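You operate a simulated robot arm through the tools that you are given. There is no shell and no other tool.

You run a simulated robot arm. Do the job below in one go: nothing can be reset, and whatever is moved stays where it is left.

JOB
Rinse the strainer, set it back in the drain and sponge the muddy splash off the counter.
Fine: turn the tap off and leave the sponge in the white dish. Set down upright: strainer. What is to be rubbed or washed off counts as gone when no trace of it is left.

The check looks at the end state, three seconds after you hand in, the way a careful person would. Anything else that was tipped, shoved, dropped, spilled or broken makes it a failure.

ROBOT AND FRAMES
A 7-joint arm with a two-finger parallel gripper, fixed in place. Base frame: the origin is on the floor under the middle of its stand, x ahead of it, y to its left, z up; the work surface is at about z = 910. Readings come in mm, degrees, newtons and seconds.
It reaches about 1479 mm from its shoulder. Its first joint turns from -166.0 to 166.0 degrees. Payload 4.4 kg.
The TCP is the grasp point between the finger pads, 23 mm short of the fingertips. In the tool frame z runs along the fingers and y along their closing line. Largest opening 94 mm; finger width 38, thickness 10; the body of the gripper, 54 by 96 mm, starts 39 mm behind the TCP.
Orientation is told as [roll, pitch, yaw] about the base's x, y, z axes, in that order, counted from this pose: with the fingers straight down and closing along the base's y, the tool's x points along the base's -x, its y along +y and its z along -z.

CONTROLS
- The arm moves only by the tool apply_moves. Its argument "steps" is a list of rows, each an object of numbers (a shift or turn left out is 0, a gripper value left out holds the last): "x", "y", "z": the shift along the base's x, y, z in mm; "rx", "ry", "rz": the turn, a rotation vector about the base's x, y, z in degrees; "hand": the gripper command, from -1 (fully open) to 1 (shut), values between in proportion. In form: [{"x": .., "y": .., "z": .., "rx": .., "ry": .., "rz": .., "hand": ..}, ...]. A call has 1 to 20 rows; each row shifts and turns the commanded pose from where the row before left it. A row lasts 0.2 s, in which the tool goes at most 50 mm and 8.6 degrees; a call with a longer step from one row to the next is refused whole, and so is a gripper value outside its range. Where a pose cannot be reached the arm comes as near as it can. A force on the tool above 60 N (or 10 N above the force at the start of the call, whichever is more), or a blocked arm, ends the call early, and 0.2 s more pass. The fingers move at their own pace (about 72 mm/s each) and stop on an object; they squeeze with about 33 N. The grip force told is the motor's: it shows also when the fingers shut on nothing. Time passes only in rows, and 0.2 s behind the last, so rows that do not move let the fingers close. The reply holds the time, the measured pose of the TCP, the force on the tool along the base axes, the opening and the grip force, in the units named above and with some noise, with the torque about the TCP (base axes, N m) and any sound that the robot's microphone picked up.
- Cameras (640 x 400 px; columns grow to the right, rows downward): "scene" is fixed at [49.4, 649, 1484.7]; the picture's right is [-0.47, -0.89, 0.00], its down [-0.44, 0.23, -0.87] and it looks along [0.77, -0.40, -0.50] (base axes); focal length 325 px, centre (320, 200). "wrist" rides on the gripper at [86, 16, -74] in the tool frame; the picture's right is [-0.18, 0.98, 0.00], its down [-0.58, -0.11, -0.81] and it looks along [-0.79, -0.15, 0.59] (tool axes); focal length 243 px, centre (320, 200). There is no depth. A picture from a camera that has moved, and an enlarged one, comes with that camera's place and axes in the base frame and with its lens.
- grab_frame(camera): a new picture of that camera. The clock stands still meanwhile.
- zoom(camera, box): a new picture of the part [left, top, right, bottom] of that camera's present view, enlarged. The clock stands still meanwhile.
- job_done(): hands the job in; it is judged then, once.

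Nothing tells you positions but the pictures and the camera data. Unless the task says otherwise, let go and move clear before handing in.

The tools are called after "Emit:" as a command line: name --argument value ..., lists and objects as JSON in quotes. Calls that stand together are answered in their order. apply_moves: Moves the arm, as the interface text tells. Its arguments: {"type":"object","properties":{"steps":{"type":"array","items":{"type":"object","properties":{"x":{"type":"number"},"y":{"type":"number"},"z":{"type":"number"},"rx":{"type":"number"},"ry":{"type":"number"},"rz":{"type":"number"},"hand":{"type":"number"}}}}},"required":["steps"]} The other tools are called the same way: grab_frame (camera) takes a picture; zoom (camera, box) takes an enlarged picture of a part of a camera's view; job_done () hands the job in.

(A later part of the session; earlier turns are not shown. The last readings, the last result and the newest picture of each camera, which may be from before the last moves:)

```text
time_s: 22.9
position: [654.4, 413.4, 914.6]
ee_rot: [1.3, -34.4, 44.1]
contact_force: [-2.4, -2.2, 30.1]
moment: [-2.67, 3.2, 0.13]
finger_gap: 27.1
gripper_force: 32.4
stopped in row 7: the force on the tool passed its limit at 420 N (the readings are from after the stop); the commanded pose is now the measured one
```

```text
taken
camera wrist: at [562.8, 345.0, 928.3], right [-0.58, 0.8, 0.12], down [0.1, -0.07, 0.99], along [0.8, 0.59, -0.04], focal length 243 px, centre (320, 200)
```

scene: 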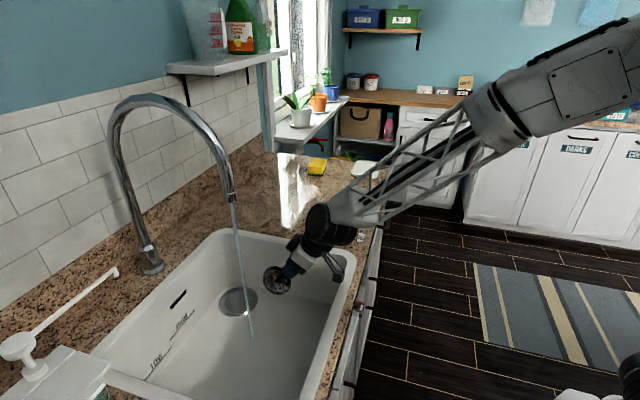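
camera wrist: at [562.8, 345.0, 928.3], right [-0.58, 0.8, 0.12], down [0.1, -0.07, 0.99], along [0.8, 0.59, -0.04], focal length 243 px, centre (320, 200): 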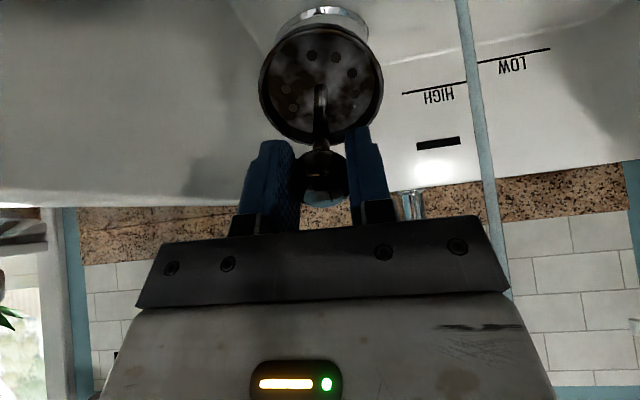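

Something touched the sink rim: the tool ended up 35 mm lower than commanded, and the camera housing is near the front rim. I'll rise straight up gently and re-check.

Emit:
apply_moves --steps '[{"z": 10}, {"z": 20}, {"z": 20}, {}]'

Emit:
grab_frame --camera "scene"

Emit:
zoom --camera "scene" --box '[220, 180, 400, 320]'

```text
time_s: 23.9
position: [654.4, 414.0, 964.3]
ee_rot: [1.3, -34.3, 44.1]
contact_force: [-0.4, -0.8, -1.4]
moment: [0.02, 0.05, 0.0]
finger_gap: 26.6
gripper_force: 32.5
```

```text
taken
```

scene: 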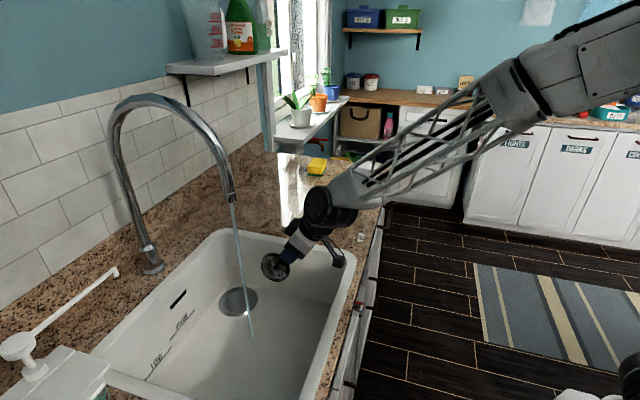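

```text
2.86 times, centred on (310, 250) of scene
camera zoom: at [49.4, 649.0, 1484.7], right [-0.47, -0.89, 0.0], down [-0.44, 0.23, -0.87], along [0.77, -0.4, -0.5], focal length 928 px, centre (349, 57)
```

zoom: 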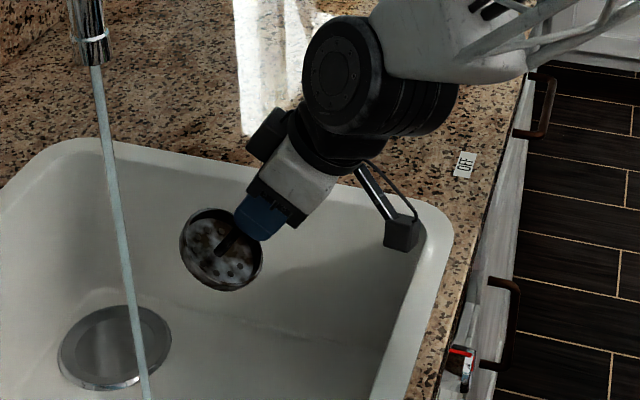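

No visible damage, and the arm is clear with no contact force. The strainer is tilted about 35 degrees, and I'll move its basket sideways under the stream.

Emit:
apply_moves --steps '[{"x": -15, "y": 25}, {"x": -15, "y": 25}, {"x": -15, "y": 25}, {"x": -14, "y": 25}, {}]'

Emit:
grab_frame --camera "scene"

Emit:
zoom --camera "scene" --box '[180, 180, 340, 320]'

Emit:
grab_frame --camera "wrist"

```text
time_s: 25.1
position: [596.3, 513.2, 962.5]
ee_rot: [1.3, -34.3, 44.0]
contact_force: [-0.9, 0.2, -0.3]
moment: [0.0, 0.03, -0.01]
finger_gap: 27.3
gripper_force: 32.9
```

```text
taken
```

scene: 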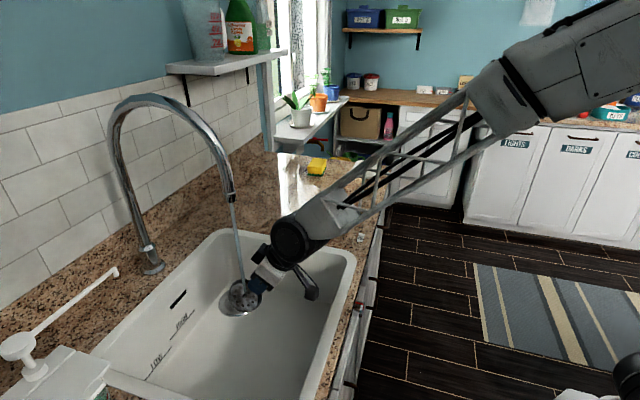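

```text
2.86 times, centred on (260, 250) of scene
camera zoom: at [49.4, 649.0, 1484.7], right [-0.47, -0.89, 0.0], down [-0.44, 0.23, -0.87], along [0.77, -0.4, -0.5], focal length 928 px, centre (491, 57)
```

zoom: 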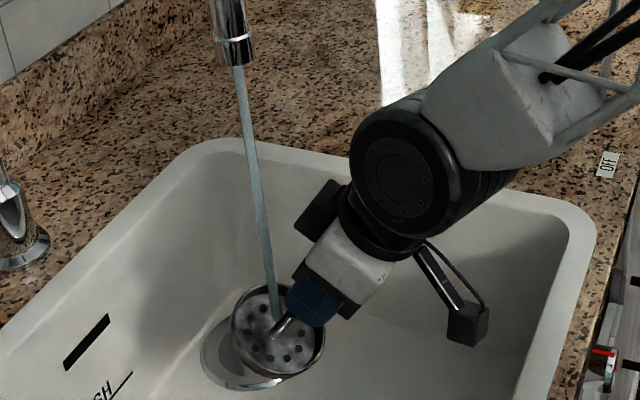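

```text
taken
camera wrist: at [503.1, 446.3, 975.8], right [-0.58, 0.8, 0.12], down [0.11, -0.07, 0.99], along [0.81, 0.59, -0.04], focal length 243 px, centre (320, 200)
```

wrist: 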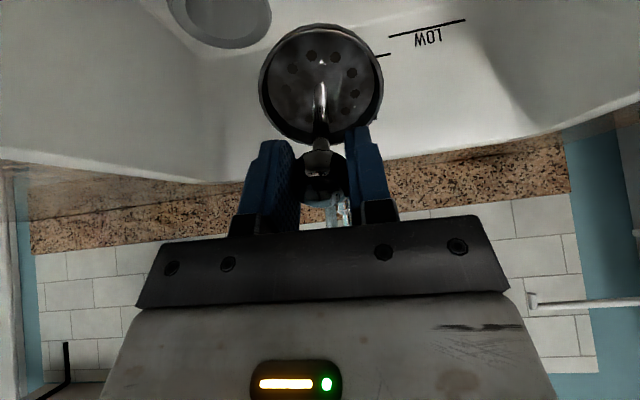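

The stream is hitting the basket and it is already turning silver. I'll hold it here for a bit and inspect.

Emit:
apply_moves --steps '[{}, {}, {}, {}, {}, {}, {}, {}]'

Emit:
zoom --camera "wrist" --box '[240, 10, 400, 220]'

Emit:
zoom --camera "scene" --box '[220, 260, 300, 320]'

```text
time_s: 26.9
position: [595.6, 512.6, 962.2]
ee_rot: [1.3, -34.2, 44.1]
contact_force: [-0.2, -0.6, -0.8]
moment: [-0.02, 0.04, 0.0]
finger_gap: 27.0
gripper_force: 33.4
```

```text
1.90 times, centred on (320, 115) of wrist
camera zoom: at [503.3, 446.0, 975.7], right [-0.58, 0.8, 0.12], down [0.11, -0.07, 0.99], along [0.81, 0.59, -0.04], focal length 462 px, centre (320, 362)
```

zoom: 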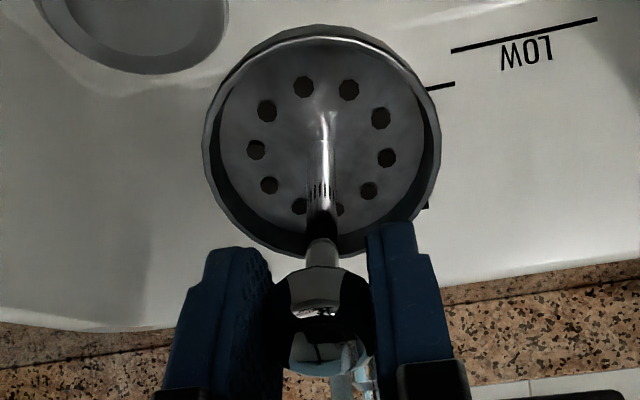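

```text
6.67 times, centred on (260, 290) of scene
camera zoom: at [49.4, 649.0, 1484.7], right [-0.47, -0.89, 0.0], down [-0.44, 0.23, -0.87], along [0.77, -0.4, -0.5], focal length 2165 px, centre (720, -400)
```

zoom: 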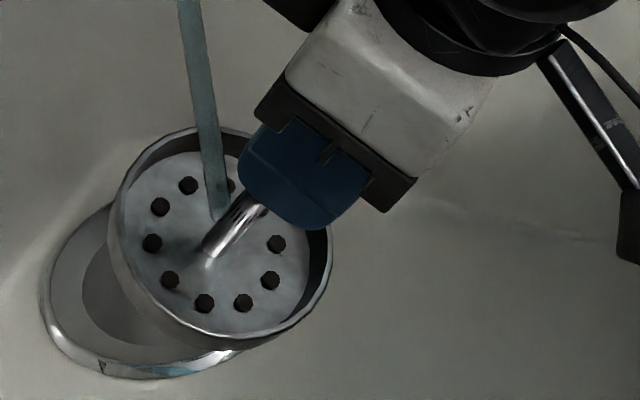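

It looks clean now, but to leave no trace I'll rinse a few seconds more, shifting slightly so the stream covers other parts.

Emit:
apply_moves --steps '[{"x": 8, "y": -8}, {}, {}, {"x": -16, "y": 16}, {}, {}, {"x": 8, "y": -8}, {"x": 8, "y": 8}, {}, {}, {"x": -16, "y": -16}, {}, {}, {"x": 8, "y": 8}, {}, {}]'

Emit:
zoom --camera "wrist" --box '[240, 10, 400, 220]'

Emit:
grab_frame --camera "scene"

Emit:
zoom --camera "scene" --box '[220, 260, 300, 320]'

```text
time_s: 30.3
position: [597.4, 512.2, 964.0]
ee_rot: [1.3, -34.4, 44.0]
contact_force: [0.4, 0.5, -1.2]
moment: [-0.01, 0.05, 0.05]
finger_gap: 27.0
gripper_force: 33.1
```

```text
1.90 times, centred on (320, 115) of wrist
camera zoom: at [505.4, 445.2, 976.5], right [-0.58, 0.8, 0.12], down [0.11, -0.07, 0.99], along [0.81, 0.59, -0.04], focal length 462 px, centre (320, 362)
```

zoom: 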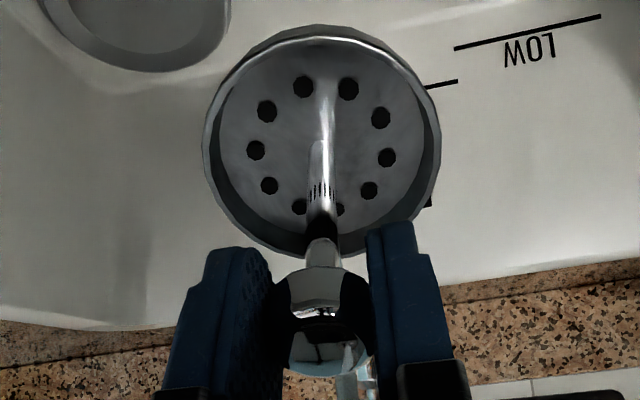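

```text
taken
```

scene: 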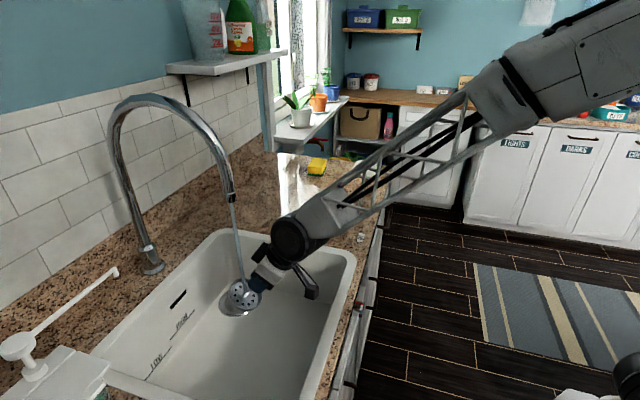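

```text
6.67 times, centred on (260, 290) of scene
camera zoom: at [49.4, 649.0, 1484.7], right [-0.47, -0.89, 0.0], down [-0.44, 0.23, -0.87], along [0.77, -0.4, -0.5], focal length 2165 px, centre (720, -400)
```

zoom: 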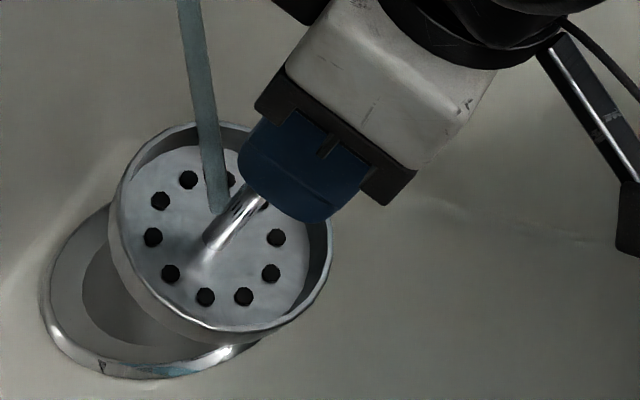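

It got a touch brighter still, so I'll rinse three more seconds to be sure.

Emit:
apply_moves --steps '[{"x": 4, "y": 4}, {}, {}, {}, {"x": -4, "y": -4}, {}, {}, {}, {}, {}, {}, {}, {}, {}]'

Emit:
zoom --camera "wrist" --box '[240, 10, 400, 220]'

Emit:
zoom --camera "scene" --box '[220, 260, 300, 320]'

```text
time_s: 33.3
position: [595.8, 512.1, 962.3]
ee_rot: [1.4, -34.3, 44.0]
contact_force: [-0.3, 0.1, 0.3]
moment: [-0.02, 0.02, 0.0]
finger_gap: 26.8
gripper_force: 32.9
```

```text
1.90 times, centred on (320, 115) of wrist
camera zoom: at [504.2, 444.9, 975.7], right [-0.58, 0.8, 0.12], down [0.11, -0.07, 0.99], along [0.81, 0.59, -0.04], focal length 462 px, centre (320, 362)
```

zoom: 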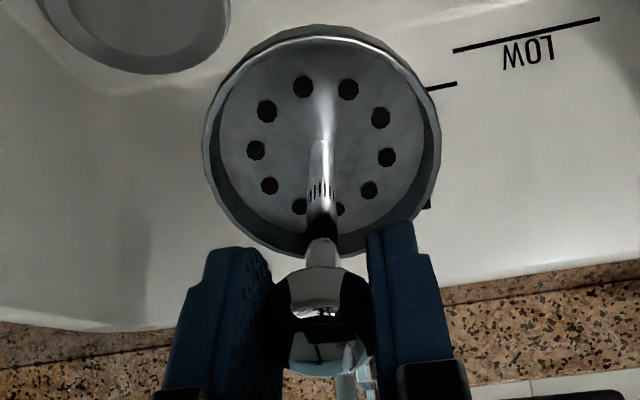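

```text
6.67 times, centred on (260, 290) of scene
camera zoom: at [49.4, 649.0, 1484.7], right [-0.47, -0.89, 0.0], down [-0.44, 0.23, -0.87], along [0.77, -0.4, -0.5], focal length 2165 px, centre (720, -400)
```

zoom: 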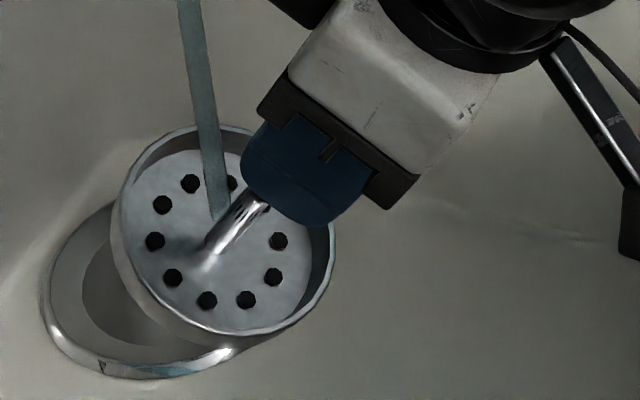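

The appearance no longer changes, so the strainer is clean. I'll move it out of the stream sideways, then untilt while moving back over the drain.

Emit:
apply_moves --steps '[{"x": 20, "y": -20}, {"x": 30, "y": -30}, {"x": 30, "y": -30}, {"x": 18, "y": 18, "rx": -4.78, "ry": 4.95}, {"x": 18, "y": 18, "rx": -4.78, "ry": 4.95}, {"x": 18, "y": 18, "rx": -4.78, "ry": 4.95}, {"x": 18, "y": 18, "rx": -4.78, "ry": 4.95}, {"x": 18, "y": 18, "rx": -4.78, "ry": 4.95}, {"x": 10.6, "y": 9.7, "rx": -0.93, "ry": -0.9, "rz": -7}, {"x": 10.6, "y": 9.7, "rz": -7}, {}]'

Emit:
grab_frame --camera "scene"

Emit:
zoom --camera "scene" --box '[160, 180, 300, 330]'

Emit:
grab_frame --camera "wrist"

```text
time_s: 35.7
position: [785.3, 542.0, 962.4]
ee_rot: [0.0, -0.1, 29.9]
contact_force: [0.1, 0.7, -0.4]
moment: [0.06, -0.01, -0.01]
finger_gap: 26.9
gripper_force: 33.3
```

```text
taken
```

scene: 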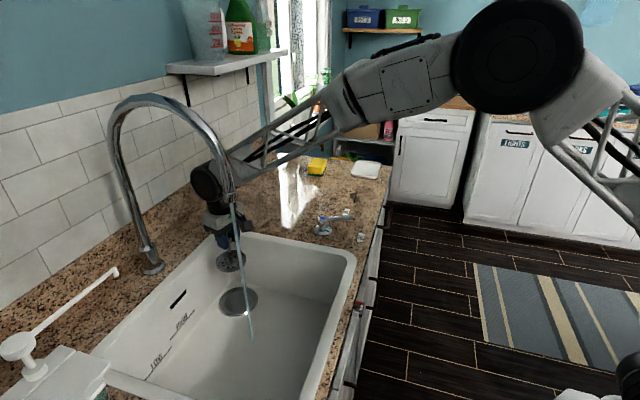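

```text
2.67 times, centred on (230, 255) of scene
camera zoom: at [49.4, 649.0, 1484.7], right [-0.47, -0.89, 0.0], down [-0.44, 0.23, -0.87], along [0.77, -0.4, -0.5], focal length 866 px, centre (560, 53)
```

zoom: 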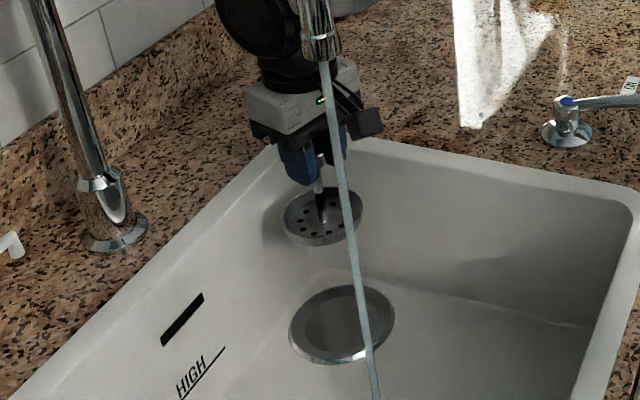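

```text
taken
camera wrist: at [702.9, 513.8, 1037.9], right [-0.33, 0.94, 0.0], down [0.56, 0.2, 0.81], along [0.76, 0.27, -0.59], focal length 243 px, centre (320, 200)
```

wrist: 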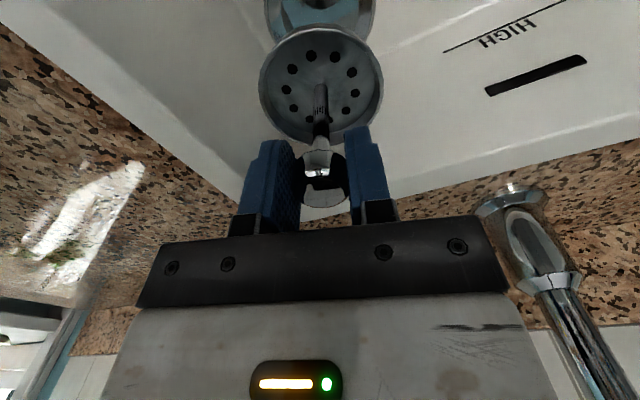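

The strainer is clean and hangs just as it did when I lifted it, so I'll lower it on the same line, slowly near the bottom.

Emit:
apply_moves --steps '[{"z": -25}, {"z": -35}, {"z": -35}, {"z": -25}, {}]'

Emit:
grab_frame --camera "wrist"

Emit:
zoom --camera "scene" --box '[160, 220, 300, 330]'

```text
time_s: 36.9
position: [785.2, 541.8, 843.1]
ee_rot: [0.1, 0.0, 30.1]
contact_force: [-0.2, 0.4, 0.6]
moment: [0.01, 0.02, -0.02]
finger_gap: 27.0
gripper_force: 32.9
```

```text
taken
camera wrist: at [702.1, 513.2, 916.7], right [-0.33, 0.94, 0.0], down [0.56, 0.2, 0.81], along [0.76, 0.27, -0.59], focal length 243 px, centre (320, 200)
```

wrist: 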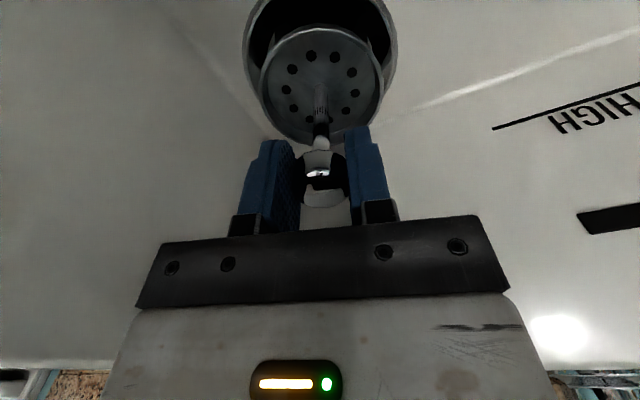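

```text
3.64 times, centred on (230, 275) of scene
camera zoom: at [49.4, 649.0, 1484.7], right [-0.47, -0.89, 0.0], down [-0.44, 0.23, -0.87], along [0.77, -0.4, -0.5], focal length 1181 px, centre (647, -73)
```

zoom: 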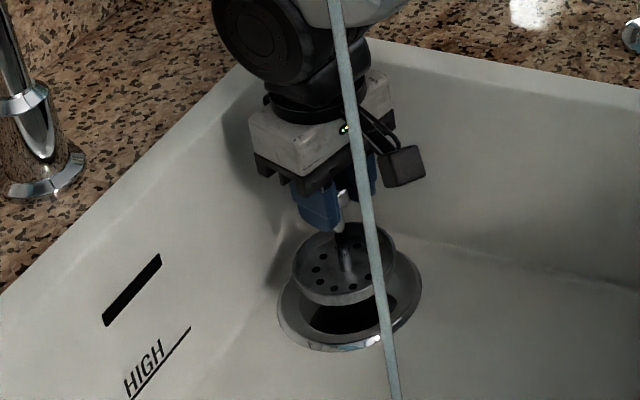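

Aligned with the drain. I'll lower the remaining 34 mm slowly, watching the force.

Emit:
apply_moves --steps '[{"z": -12}, {"z": -10}, {"z": -8}, {"z": -4}, {}]'

Emit:
grab_frame --camera "wrist"

Emit:
zoom --camera "scene" --box '[160, 220, 300, 330]'

```text
time_s: 38.1
position: [786.0, 543.1, 811.0]
ee_rot: [0.0, -0.2, 30.1]
contact_force: [-3.7, -2.6, 22.7]
moment: [-0.13, 0.28, -0.02]
finger_gap: 26.7
gripper_force: 33.4
```

```text
taken
camera wrist: at [703.7, 514.3, 885.8], right [-0.33, 0.94, 0.0], down [0.56, 0.2, 0.81], along [0.76, 0.27, -0.59], focal length 243 px, centre (320, 200)
```

wrist: 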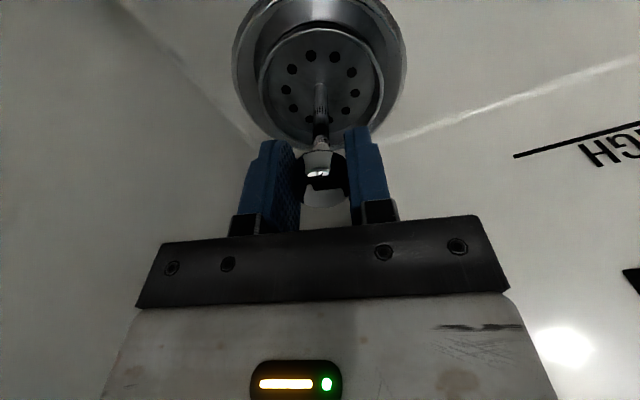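

```text
3.64 times, centred on (230, 275) of scene
camera zoom: at [49.4, 649.0, 1484.7], right [-0.47, -0.89, 0.0], down [-0.44, 0.23, -0.87], along [0.77, -0.4, -0.5], focal length 1181 px, centre (647, -73)
```

zoom: 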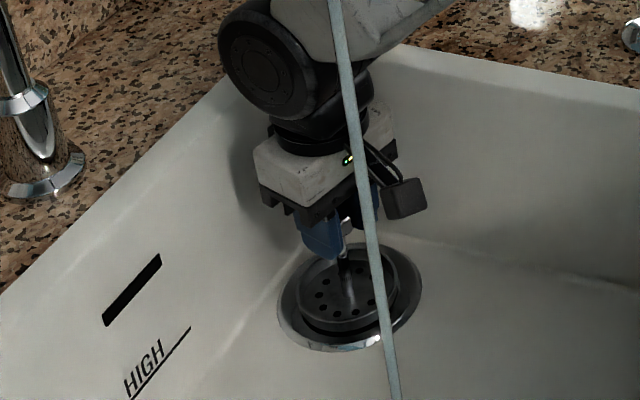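

It is seated, with a 23 N push from below. I'll ease up a little, open the fingers, and check that it stands upright.

Emit:
apply_moves --steps '[{"z": 1}, {}, {"hand": 0.3}, {"hand": 0.0}, {"hand": -0.35}, {}]'

Emit:
grab_frame --camera "wrist"

Emit:
zoom --camera "scene" --box '[160, 220, 300, 330]'

```text
time_s: 39.5
position: [786.8, 542.2, 810.1]
ee_rot: [0.1, -0.1, 30.1]
contact_force: [0.5, -0.3, 0.0]
moment: [0.0, 0.0, -0.01]
finger_gap: 63.4
gripper_force: 0.1
```

```text
taken
camera wrist: at [703.6, 514.3, 884.9], right [-0.33, 0.94, 0.0], down [0.56, 0.2, 0.81], along [0.76, 0.27, -0.59], focal length 243 px, centre (320, 200)
```

wrist: 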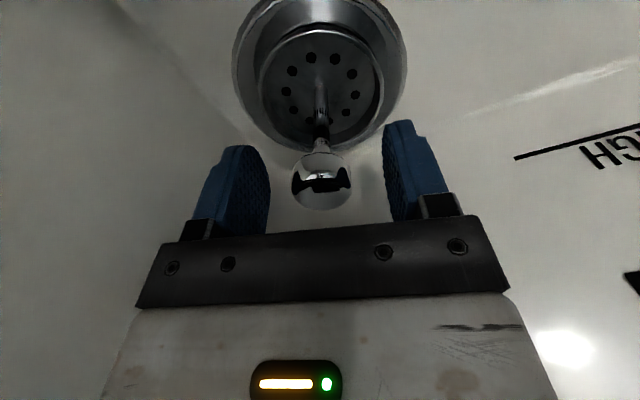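

```text
3.64 times, centred on (230, 275) of scene
camera zoom: at [49.4, 649.0, 1484.7], right [-0.47, -0.89, 0.0], down [-0.44, 0.23, -0.87], along [0.77, -0.4, -0.5], focal length 1181 px, centre (647, -73)
```

zoom: 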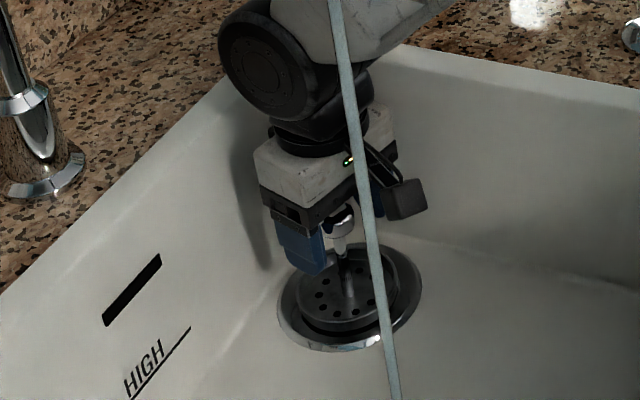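

The strainer is released and standing in the drain. I'll rise straight up and check it from above.

Emit:
apply_moves --steps '[{"z": 20}, {"z": 40}, {"z": 45}, {"z": 45}, {"z": 38}, {}]'

Emit:
grab_frame --camera "wrist"

Emit:
zoom --camera "scene" --box '[160, 220, 300, 330]'

```text
time_s: 40.9
position: [785.6, 542.1, 998.8]
ee_rot: [0.1, 0.0, 30.0]
contact_force: [0.2, -0.1, -0.2]
moment: [0.03, 0.0, 0.01]
finger_gap: 63.5
gripper_force: 0.1
```

```text
taken
camera wrist: at [702.1, 513.6, 1073.3], right [-0.33, 0.94, 0.0], down [0.56, 0.2, 0.81], along [0.76, 0.27, -0.59], focal length 243 px, centre (320, 200)
```

wrist: 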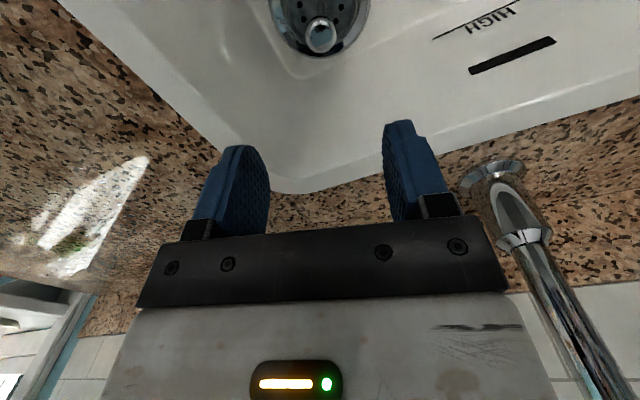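

```text
3.64 times, centred on (230, 275) of scene
camera zoom: at [49.4, 649.0, 1484.7], right [-0.47, -0.89, 0.0], down [-0.44, 0.23, -0.87], along [0.77, -0.4, -0.5], focal length 1181 px, centre (647, -73)
```

zoom: 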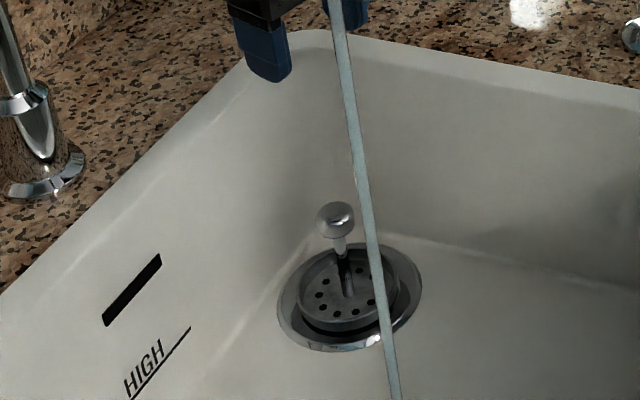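

The strainer is upright and seated in the drain. Next I'll go back to the tap lever to turn the water off.

Emit:
apply_moves --steps '[{"x": -6, "y": -36.5, "hand": -0.1}, {"x": -6, "y": -36.5}, {"x": -6, "y": -36.5}, {"x": -5.6, "y": -36.8}, {"x": -6, "y": -36, "z": 17, "rz": 6}, {"x": -6, "y": -36, "z": 17, "rz": 6}, {"x": -6, "y": -36, "z": 17, "rz": 6}, {"x": -6, "y": -36, "z": 17, "rz": 6}, {"x": -6, "y": -36, "z": 17, "rz": 6}, {}]'

Emit:
grab_frame --camera "wrist"

Emit:
grab_frame --camera "scene"

```text
time_s: 43.1
position: [732.5, 214.0, 1084.4]
ee_rot: [0.1, 0.0, 60.1]
contact_force: [0.1, -0.6, 0.2]
moment: [-0.05, 0.03, -0.02]
finger_gap: 51.6
gripper_force: 0.1
```

```text
taken
camera wrist: at [675.6, 148.6, 1158.5], right [-0.76, 0.65, 0.0], down [0.38, 0.45, 0.81], along [0.52, 0.61, -0.59], focal length 243 px, centre (320, 200)
```

wrist: 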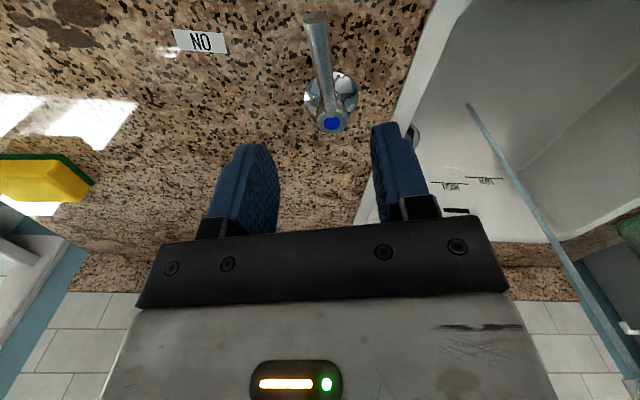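

```text
taken
```

scene: 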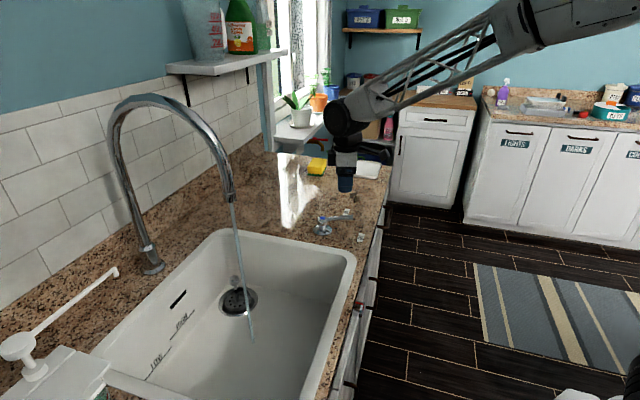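

The lever is still where I left it, at about -120 degrees. I'll descend onto it and grip it.

Emit:
apply_moves --steps '[{"z": -40, "y": 1}, {"z": -40}, {"z": -46}, {}, {"hand": 1}, {}, {}, {}]'

Emit:
grab_frame --camera "wrist"

```text
time_s: 44.9
position: [730.6, 220.6, 961.4]
ee_rot: [0.0, 0.0, 60.0]
contact_force: [32.3, -14.8, -10.6]
moment: [0.53, -0.68, -1.93]
finger_gap: 17.3
gripper_force: 44.7
```

```text
taken
camera wrist: at [674.2, 155.2, 1035.8], right [-0.76, 0.65, 0.0], down [0.39, 0.45, 0.81], along [0.52, 0.61, -0.59], focal length 243 px, centre (320, 200)
```

wrist: 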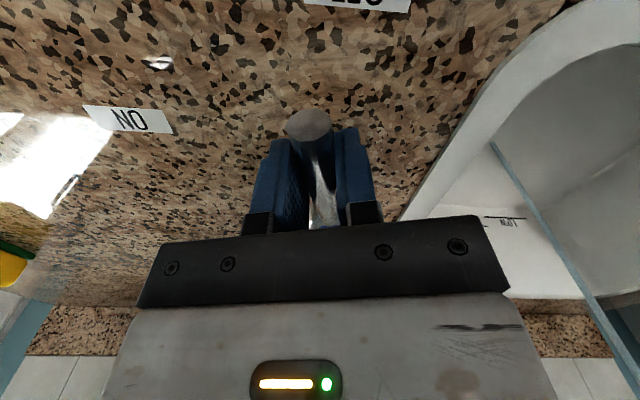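

Gripped. I'll swing it back 15 degrees clockwise to OFF.

Emit:
apply_moves --steps '[{"x": -6.69, "y": 4.47, "rz": -7.5}, {"x": -6.05, "y": 5.3, "rz": -7.5}, {}]'

Emit:
grab_frame --camera "scene"

Emit:
grab_frame --camera "wrist"

```text
time_s: 45.5
position: [722.3, 226.1, 961.2]
ee_rot: [-0.2, -0.4, 45.4]
contact_force: [23.4, -10.1, -7.7]
moment: [-0.31, 0.06, -1.38]
finger_gap: 15.2
gripper_force: 45.2
stopped in row 3: the force on the tool passed its limit at 71 N (the readings are from after the stop); the commanded pose is now the measured one
```

```text
taken
```

scene: 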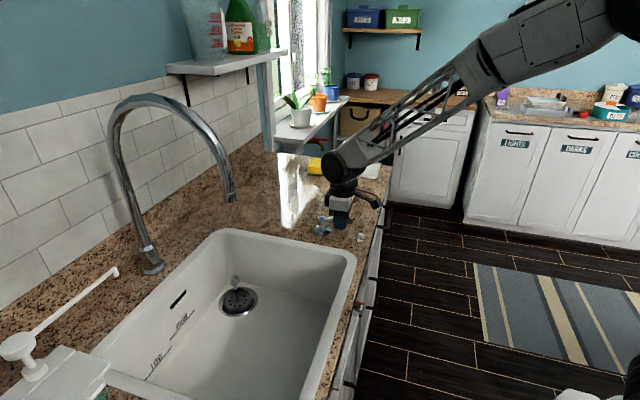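

```text
taken
camera wrist: at [649.4, 178.2, 1035.1], right [-0.57, 0.82, 0.0], down [0.48, 0.34, 0.81], along [0.67, 0.46, -0.59], focal length 243 px, centre (320, 200)
```

wrist: 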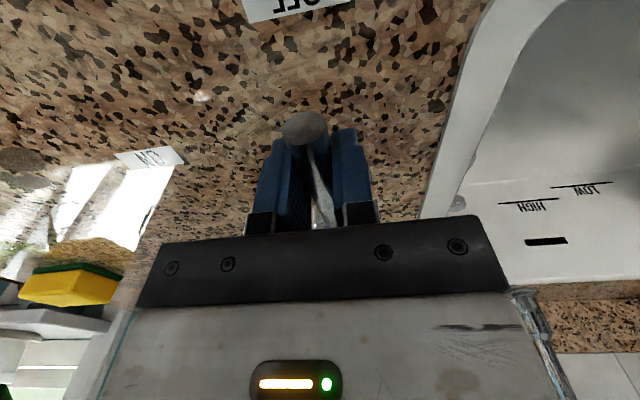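

The stream has stopped and the lever is against its stop. I'll release, rise and verify there is no trickle.

Emit:
apply_moves --steps '[{"hand": -0.1}, {}, {"z": 35}, {"z": 45}, {"z": 45}, {}]'

Emit:
zoom --camera "scene" --box '[180, 150, 300, 350]'

Emit:
zoom --camera "scene" --box '[280, 140, 400, 250]'

Emit:
grab_frame --camera "wrist"

```text
time_s: 47.0
position: [719.2, 227.9, 1086.2]
ee_rot: [-0.1, -0.3, 45.5]
contact_force: [-0.1, 0.1, 0.3]
moment: [-0.02, -0.02, 0.0]
finger_gap: 51.9
gripper_force: 0.2
```

```text
2.00 times, centred on (240, 250) of scene
camera zoom: at [49.4, 649.0, 1484.7], right [-0.47, -0.89, 0.0], down [-0.44, 0.23, -0.87], along [0.77, -0.4, -0.5], focal length 649 px, centre (480, 100)
```

zoom: 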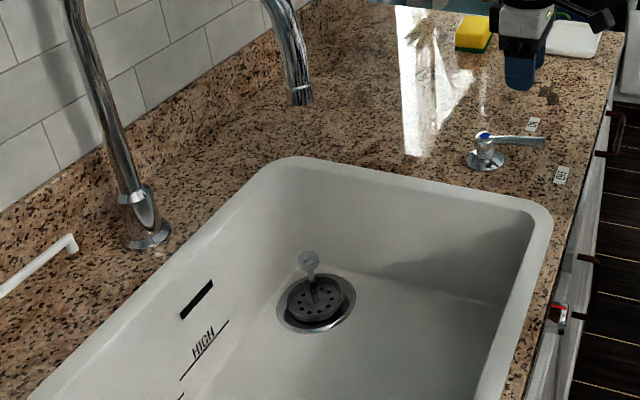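

```text
3.64 times, centred on (340, 195) of scene
camera zoom: at [49.4, 649.0, 1484.7], right [-0.47, -0.89, 0.0], down [-0.44, 0.23, -0.87], along [0.77, -0.4, -0.5], focal length 1181 px, centre (247, 218)
```

zoom: 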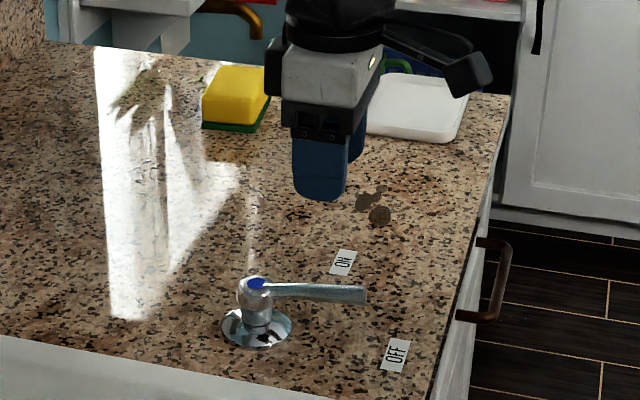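

```text
taken
camera wrist: at [647.4, 179.7, 1160.2], right [-0.57, 0.82, 0.0], down [0.48, 0.34, 0.81], along [0.66, 0.46, -0.59], focal length 243 px, centre (320, 200)
```

wrist: 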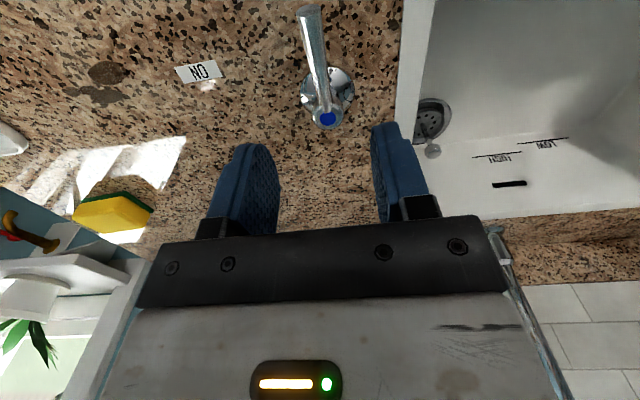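

The tap is off with no trickle, and the lever is back in its original position. The sponge looks to be about 90 x 63 mm near (1149, 84) with its long side along the counter, so I'll move over for a closer look with the wrist turned to match.

Emit:
apply_moves --steps '[{"x": 34, "y": -9, "z": 8, "rz": -8.2}, {"x": 34, "y": -9, "z": 8, "rz": -8.2}, {"x": 34, "y": -9, "z": 8, "rz": -8.2}, {"x": 34, "y": -9, "z": 8, "rz": -8.2}, {"x": 34, "y": -9, "z": 8, "rz": -8.2}, {"x": 34, "y": -9, "z": 8, "rz": -8.2}, {"x": 34, "y": -9, "z": 8, "rz": -8.2}, {"x": 34, "y": -9, "rz": -8.2}, {"x": 34, "y": -9, "rz": -8.2}, {"rz": -8.2}, {"rz": -8.4}, {}]'

Emit:
grab_frame --camera "wrist"

Emit:
grab_frame --camera "scene"

```text
time_s: 49.5
position: [1027.9, 147.1, 1142.4]
ee_rot: [-0.1, -0.3, -45.0]
contact_force: [-0.4, 0.5, 0.1]
moment: [-0.01, -0.02, 0.0]
finger_gap: 51.8
gripper_force: 0.1
```

```text
taken
camera wrist: at [977.8, 221.7, 1216.9], right [0.83, 0.56, 0.0], down [0.33, -0.48, 0.81], along [0.46, -0.67, -0.59], focal length 243 px, centre (320, 200)
```

wrist: 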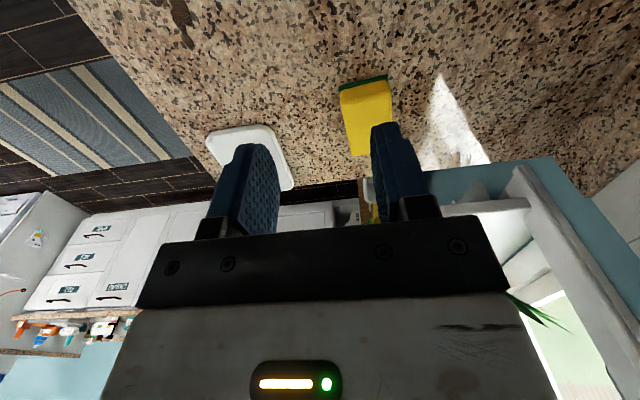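

```text
taken
```

scene: 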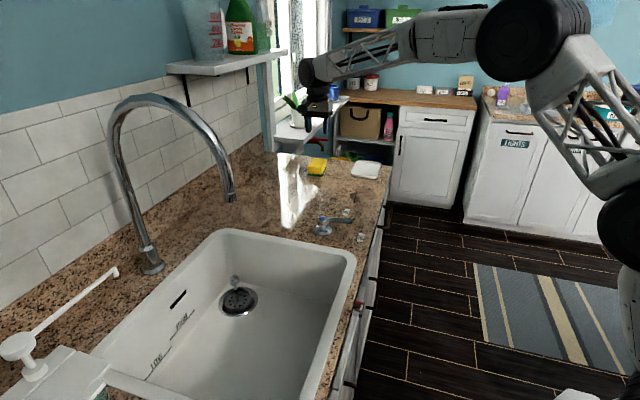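

Emit:
zoom --camera "wrist" --box '[190, 60, 430, 210]'

Emit:
zoom --camera "wrist" --box '[120, 0, 280, 100]'

Emit:
zoom --camera "scene" --box '[270, 50, 390, 190]'

```text
2.67 times, centred on (310, 135) of wrist
camera zoom: at [977.8, 221.7, 1216.9], right [0.83, 0.56, 0.0], down [0.33, -0.48, 0.81], along [0.46, -0.67, -0.59], focal length 647 px, centre (347, 373)
```

zoom: 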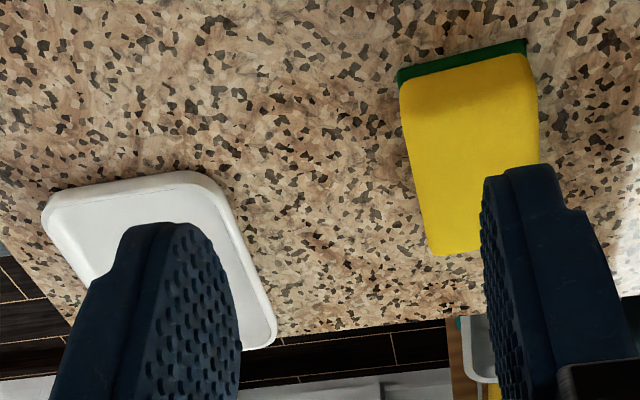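

```text
4.00 times, centred on (200, 50) of wrist
camera zoom: at [977.8, 221.7, 1216.9], right [0.83, 0.56, 0.0], down [0.33, -0.48, 0.81], along [0.46, -0.67, -0.59], focal length 970 px, centre (800, 800)
```

zoom: 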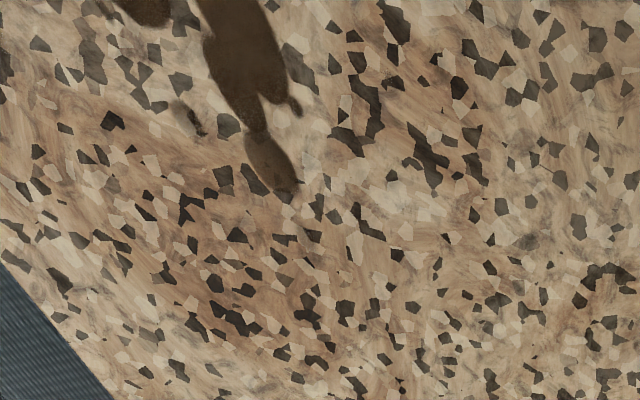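

```text
2.86 times, centred on (330, 120) of scene
camera zoom: at [49.4, 649.0, 1484.7], right [-0.47, -0.89, 0.0], down [-0.44, 0.23, -0.87], along [0.77, -0.4, -0.5], focal length 928 px, centre (291, 429)
```

zoom: 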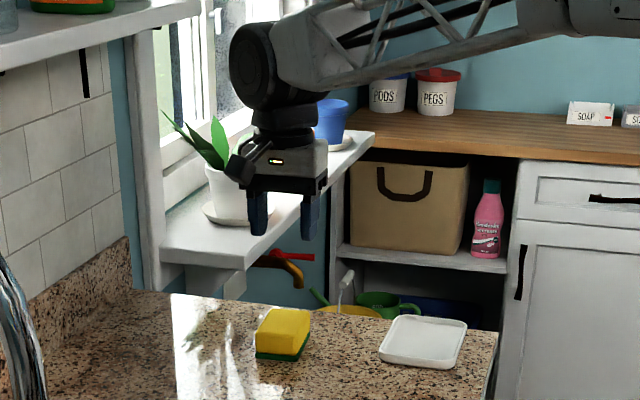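

The sponge is about 90 x 60 x 39 mm centred near (1147, 90), and the dish is about 146 x 105 mm near (1053, -103). I'll open fully and hover over the sponge.

Emit:
apply_moves --steps '[{"x": 30, "y": -14, "z": -20, "rz": 1, "hand": -1}, {"x": 30, "y": -14, "z": -24, "rz": 1}, {"x": 30, "y": -14, "z": -24, "rz": 1}, {"x": 28.7, "y": -13, "z": -24}, {}]'

Emit:
grab_frame --camera "wrist"

Emit:
zoom --camera "scene" --box '[270, 50, 390, 190]'

```text
time_s: 50.8
position: [1148.1, 87.2, 1050.8]
ee_rot: [-0.2, -0.3, -42.0]
contact_force: [0.1, 0.3, 0.1]
moment: [0.02, 0.02, -0.02]
finger_gap: 94.0
gripper_force: 0.0
```

```text
taken
camera wrist: at [1094.8, 159.3, 1125.4], right [0.79, 0.61, 0.0], down [0.36, -0.47, 0.81], along [0.49, -0.64, -0.59], focal length 243 px, centre (320, 200)
```

wrist: 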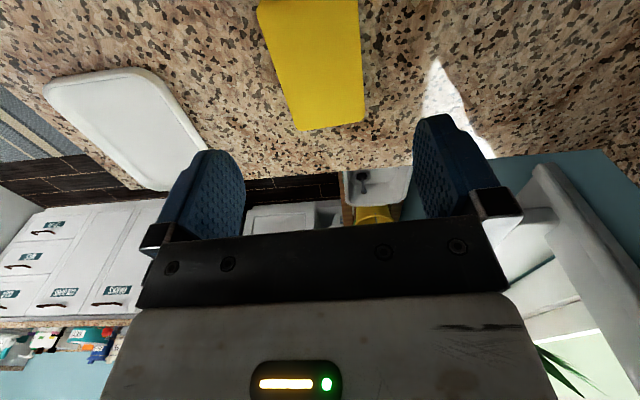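

```text
2.86 times, centred on (330, 120) of scene
camera zoom: at [49.4, 649.0, 1484.7], right [-0.47, -0.89, 0.0], down [-0.44, 0.23, -0.87], along [0.77, -0.4, -0.5], focal length 928 px, centre (291, 429)
```

zoom: 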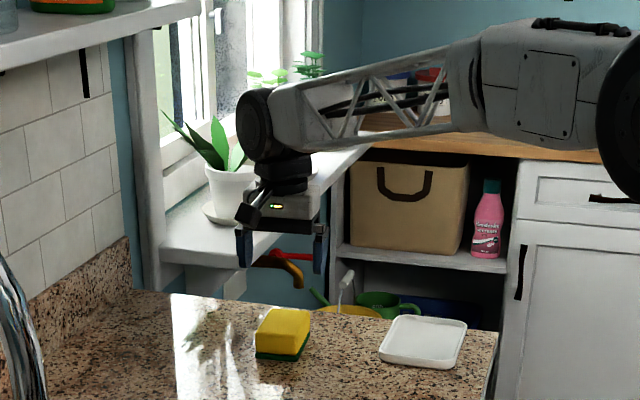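

The sponge top corners confirm its centre at about (1147, 91). I'll descend and stop with the fingertips about 12 mm above the counter.

Emit:
apply_moves --steps '[{"z": -40}, {"z": -40}, {"z": -25.5}, {}]'

Emit:
grab_frame --camera "wrist"

Emit:
zoom --camera "scene" --box '[270, 100, 390, 190]'

```text
time_s: 51.8
position: [1145.1, 88.2, 946.3]
ee_rot: [-0.1, -0.3, -41.9]
contact_force: [-0.1, -0.7, 1.1]
moment: [0.03, 0.0, -0.05]
finger_gap: 94.1
gripper_force: 0.1
```

```text
taken
camera wrist: at [1091.8, 160.0, 1020.6], right [0.79, 0.61, 0.0], down [0.36, -0.47, 0.81], along [0.49, -0.64, -0.59], focal length 243 px, centre (320, 200)
```

wrist: 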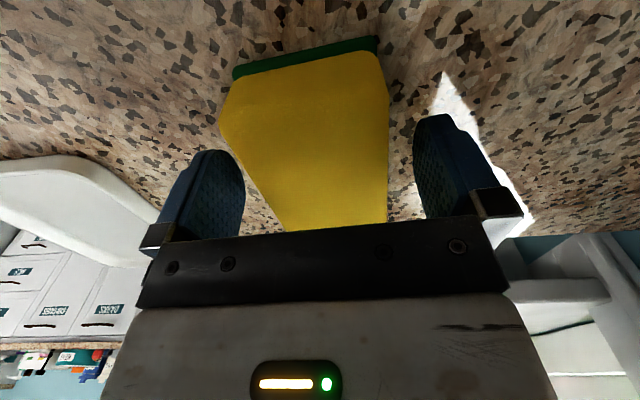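

```text
4.44 times, centred on (330, 145) of scene
camera zoom: at [49.4, 649.0, 1484.7], right [-0.47, -0.89, 0.0], down [-0.44, 0.23, -0.87], along [0.77, -0.4, -0.5], focal length 1443 px, centre (276, 444)
```

zoom: 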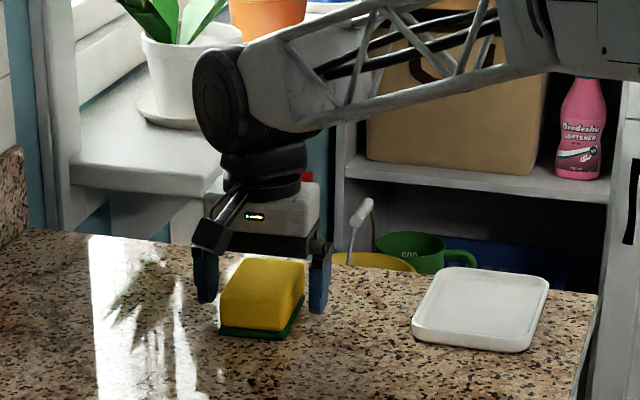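

The sponge sits between the fingers, so I'll close on it.

Emit:
apply_moves --steps '[{"hand": 1}, {}, {}, {}, {}]'

Emit:
grab_frame --camera "wrist"

Emit:
zoom --camera "scene" --box '[270, 100, 390, 190]'

```text
time_s: 53.0
position: [1144.5, 87.4, 947.1]
ee_rot: [-0.1, -0.3, -41.9]
contact_force: [0.4, -1.3, -1.2]
moment: [0.05, 0.02, 0.02]
finger_gap: 61.0
gripper_force: 33.1
```

```text
taken
camera wrist: at [1091.8, 160.0, 1020.8], right [0.79, 0.61, 0.0], down [0.36, -0.47, 0.81], along [0.49, -0.64, -0.59], focal length 243 px, centre (320, 200)
```

wrist: 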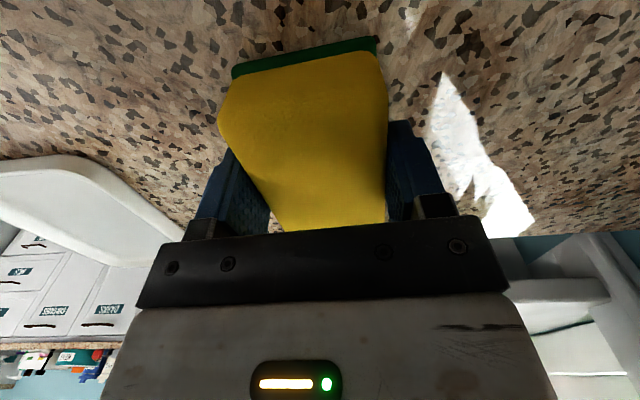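

```text
4.44 times, centred on (330, 145) of scene
camera zoom: at [49.4, 649.0, 1484.7], right [-0.47, -0.89, 0.0], down [-0.44, 0.23, -0.87], along [0.77, -0.4, -0.5], focal length 1443 px, centre (276, 444)
```

zoom: 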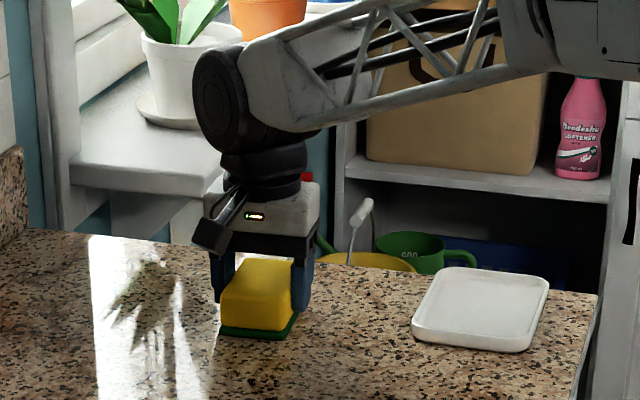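

The sponge is gripped at a 61 mm gap. I'll lift it and move to where I can see the splash up close.

Emit:
apply_moves --steps '[{"z": 25}, {"z": 40}, {"x": -36, "y": -20}, {"x": -36, "y": -20}, {"x": -36, "y": -20}, {"x": -36, "y": -20}, {"x": -35, "y": -18}, {}]'

Emit:
grab_frame --camera "wrist"

Emit:
zoom --camera "scene" --box '[290, 130, 410, 230]'

```text
time_s: 54.8
position: [965.5, -6.4, 1010.6]
ee_rot: [-0.1, -0.3, -41.8]
contact_force: [0.1, 0.1, -0.7]
moment: [0.02, -0.02, -0.04]
finger_gap: 61.3
gripper_force: 33.0
```

```text
taken
camera wrist: at [912.1, 65.8, 1084.9], right [0.79, 0.61, 0.0], down [0.36, -0.47, 0.81], along [0.49, -0.64, -0.59], focal length 243 px, centre (320, 200)
```

wrist: 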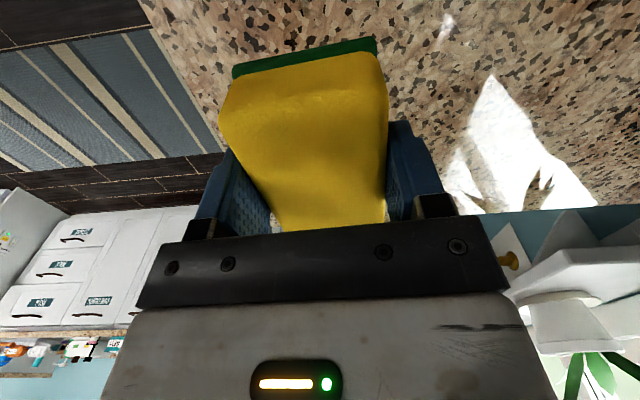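

```text
4.00 times, centred on (350, 180) of scene
camera zoom: at [49.4, 649.0, 1484.7], right [-0.47, -0.89, 0.0], down [-0.44, 0.23, -0.87], along [0.77, -0.4, -0.5], focal length 1299 px, centre (200, 280)
```

zoom: 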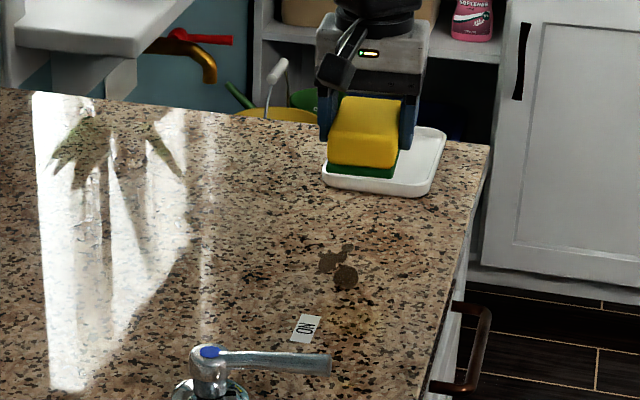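

The splash spans roughly x 853–925, y 28–88. I'll move the sponge over its middle at about (893, 62) and lower to contact.

Emit:
apply_moves --steps '[{"x": -25, "y": 23}, {"x": -25, "y": 23}, {"x": -25, "y": 23.4}, {"z": -30}, {"z": -22}, {"z": -10}, {"z": -4}, {}]'

Emit:
zoom --camera "scene" --box '[290, 130, 410, 230]'

Emit:
grab_frame --camera "wrist"

```text
time_s: 56.5
position: [892.0, 63.7, 946.3]
ee_rot: [0.0, -0.5, -41.9]
contact_force: [-8.0, -0.4, 36.4]
moment: [0.07, 0.59, -0.01]
finger_gap: 61.0
gripper_force: 32.8
```

```text
4.00 times, centred on (350, 180) of scene
camera zoom: at [49.4, 649.0, 1484.7], right [-0.47, -0.89, 0.0], down [-0.44, 0.23, -0.87], along [0.77, -0.4, -0.5], focal length 1299 px, centre (200, 280)
```

zoom: 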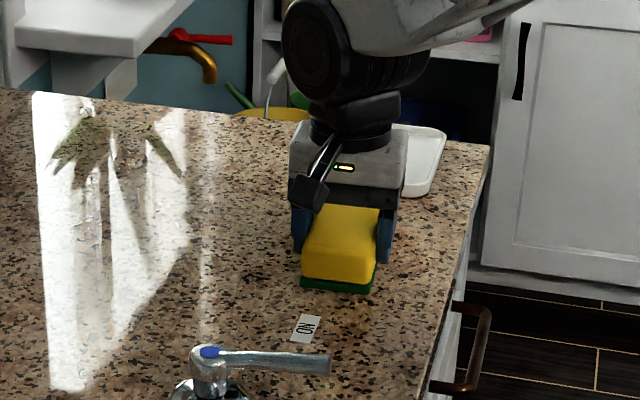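

```text
taken
camera wrist: at [838.4, 135.6, 1020.2], right [0.79, 0.61, 0.0], down [0.35, -0.47, 0.81], along [0.49, -0.64, -0.59], focal length 243 px, centre (320, 200)
```

wrist: 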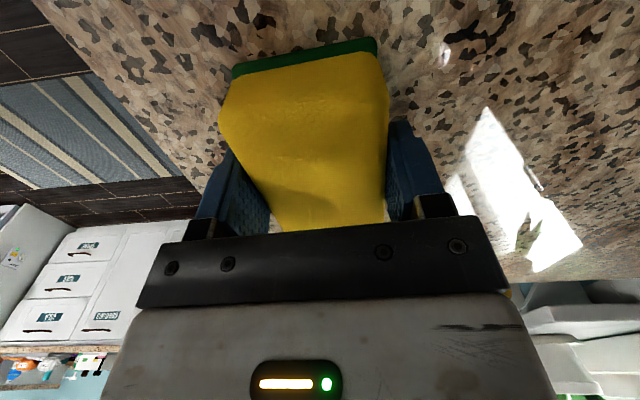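

Contact is good at 36 N. I'll ease the pressure slightly and scrub back and forth over the splash.

Emit:
apply_moves --steps '[{"z": 1.2}, {"x": 12, "y": -12}, {"x": 8, "y": -8}, {"x": -14, "y": 14}, {"x": -14, "y": 14}, {"x": -12, "y": 12}, {"x": 7, "y": 7}, {"x": 14, "y": -14}, {"x": 14, "y": -14}, {"x": 12, "y": -12}, {"x": -14, "y": -14}, {"x": -14, "y": 14}, {"x": -14, "y": 14}, {"x": -12, "y": 12}, {"x": 7, "y": 7}, {"x": 20, "y": -20}, {}]'

Emit:
zoom --camera "scene" --box '[290, 130, 410, 230]'

```text
time_s: 60.1
position: [888.2, 64.0, 944.9]
ee_rot: [0.0, -0.3, -41.9]
contact_force: [-3.0, 8.6, 17.8]
moment: [0.31, 0.12, 0.01]
finger_gap: 61.1
gripper_force: 33.6
```

```text
4.00 times, centred on (350, 180) of scene
camera zoom: at [49.4, 649.0, 1484.7], right [-0.47, -0.89, 0.0], down [-0.44, 0.23, -0.87], along [0.77, -0.4, -0.5], focal length 1299 px, centre (200, 280)
```

zoom: 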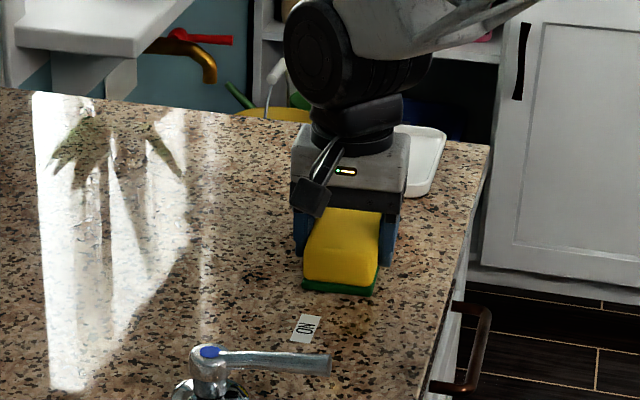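

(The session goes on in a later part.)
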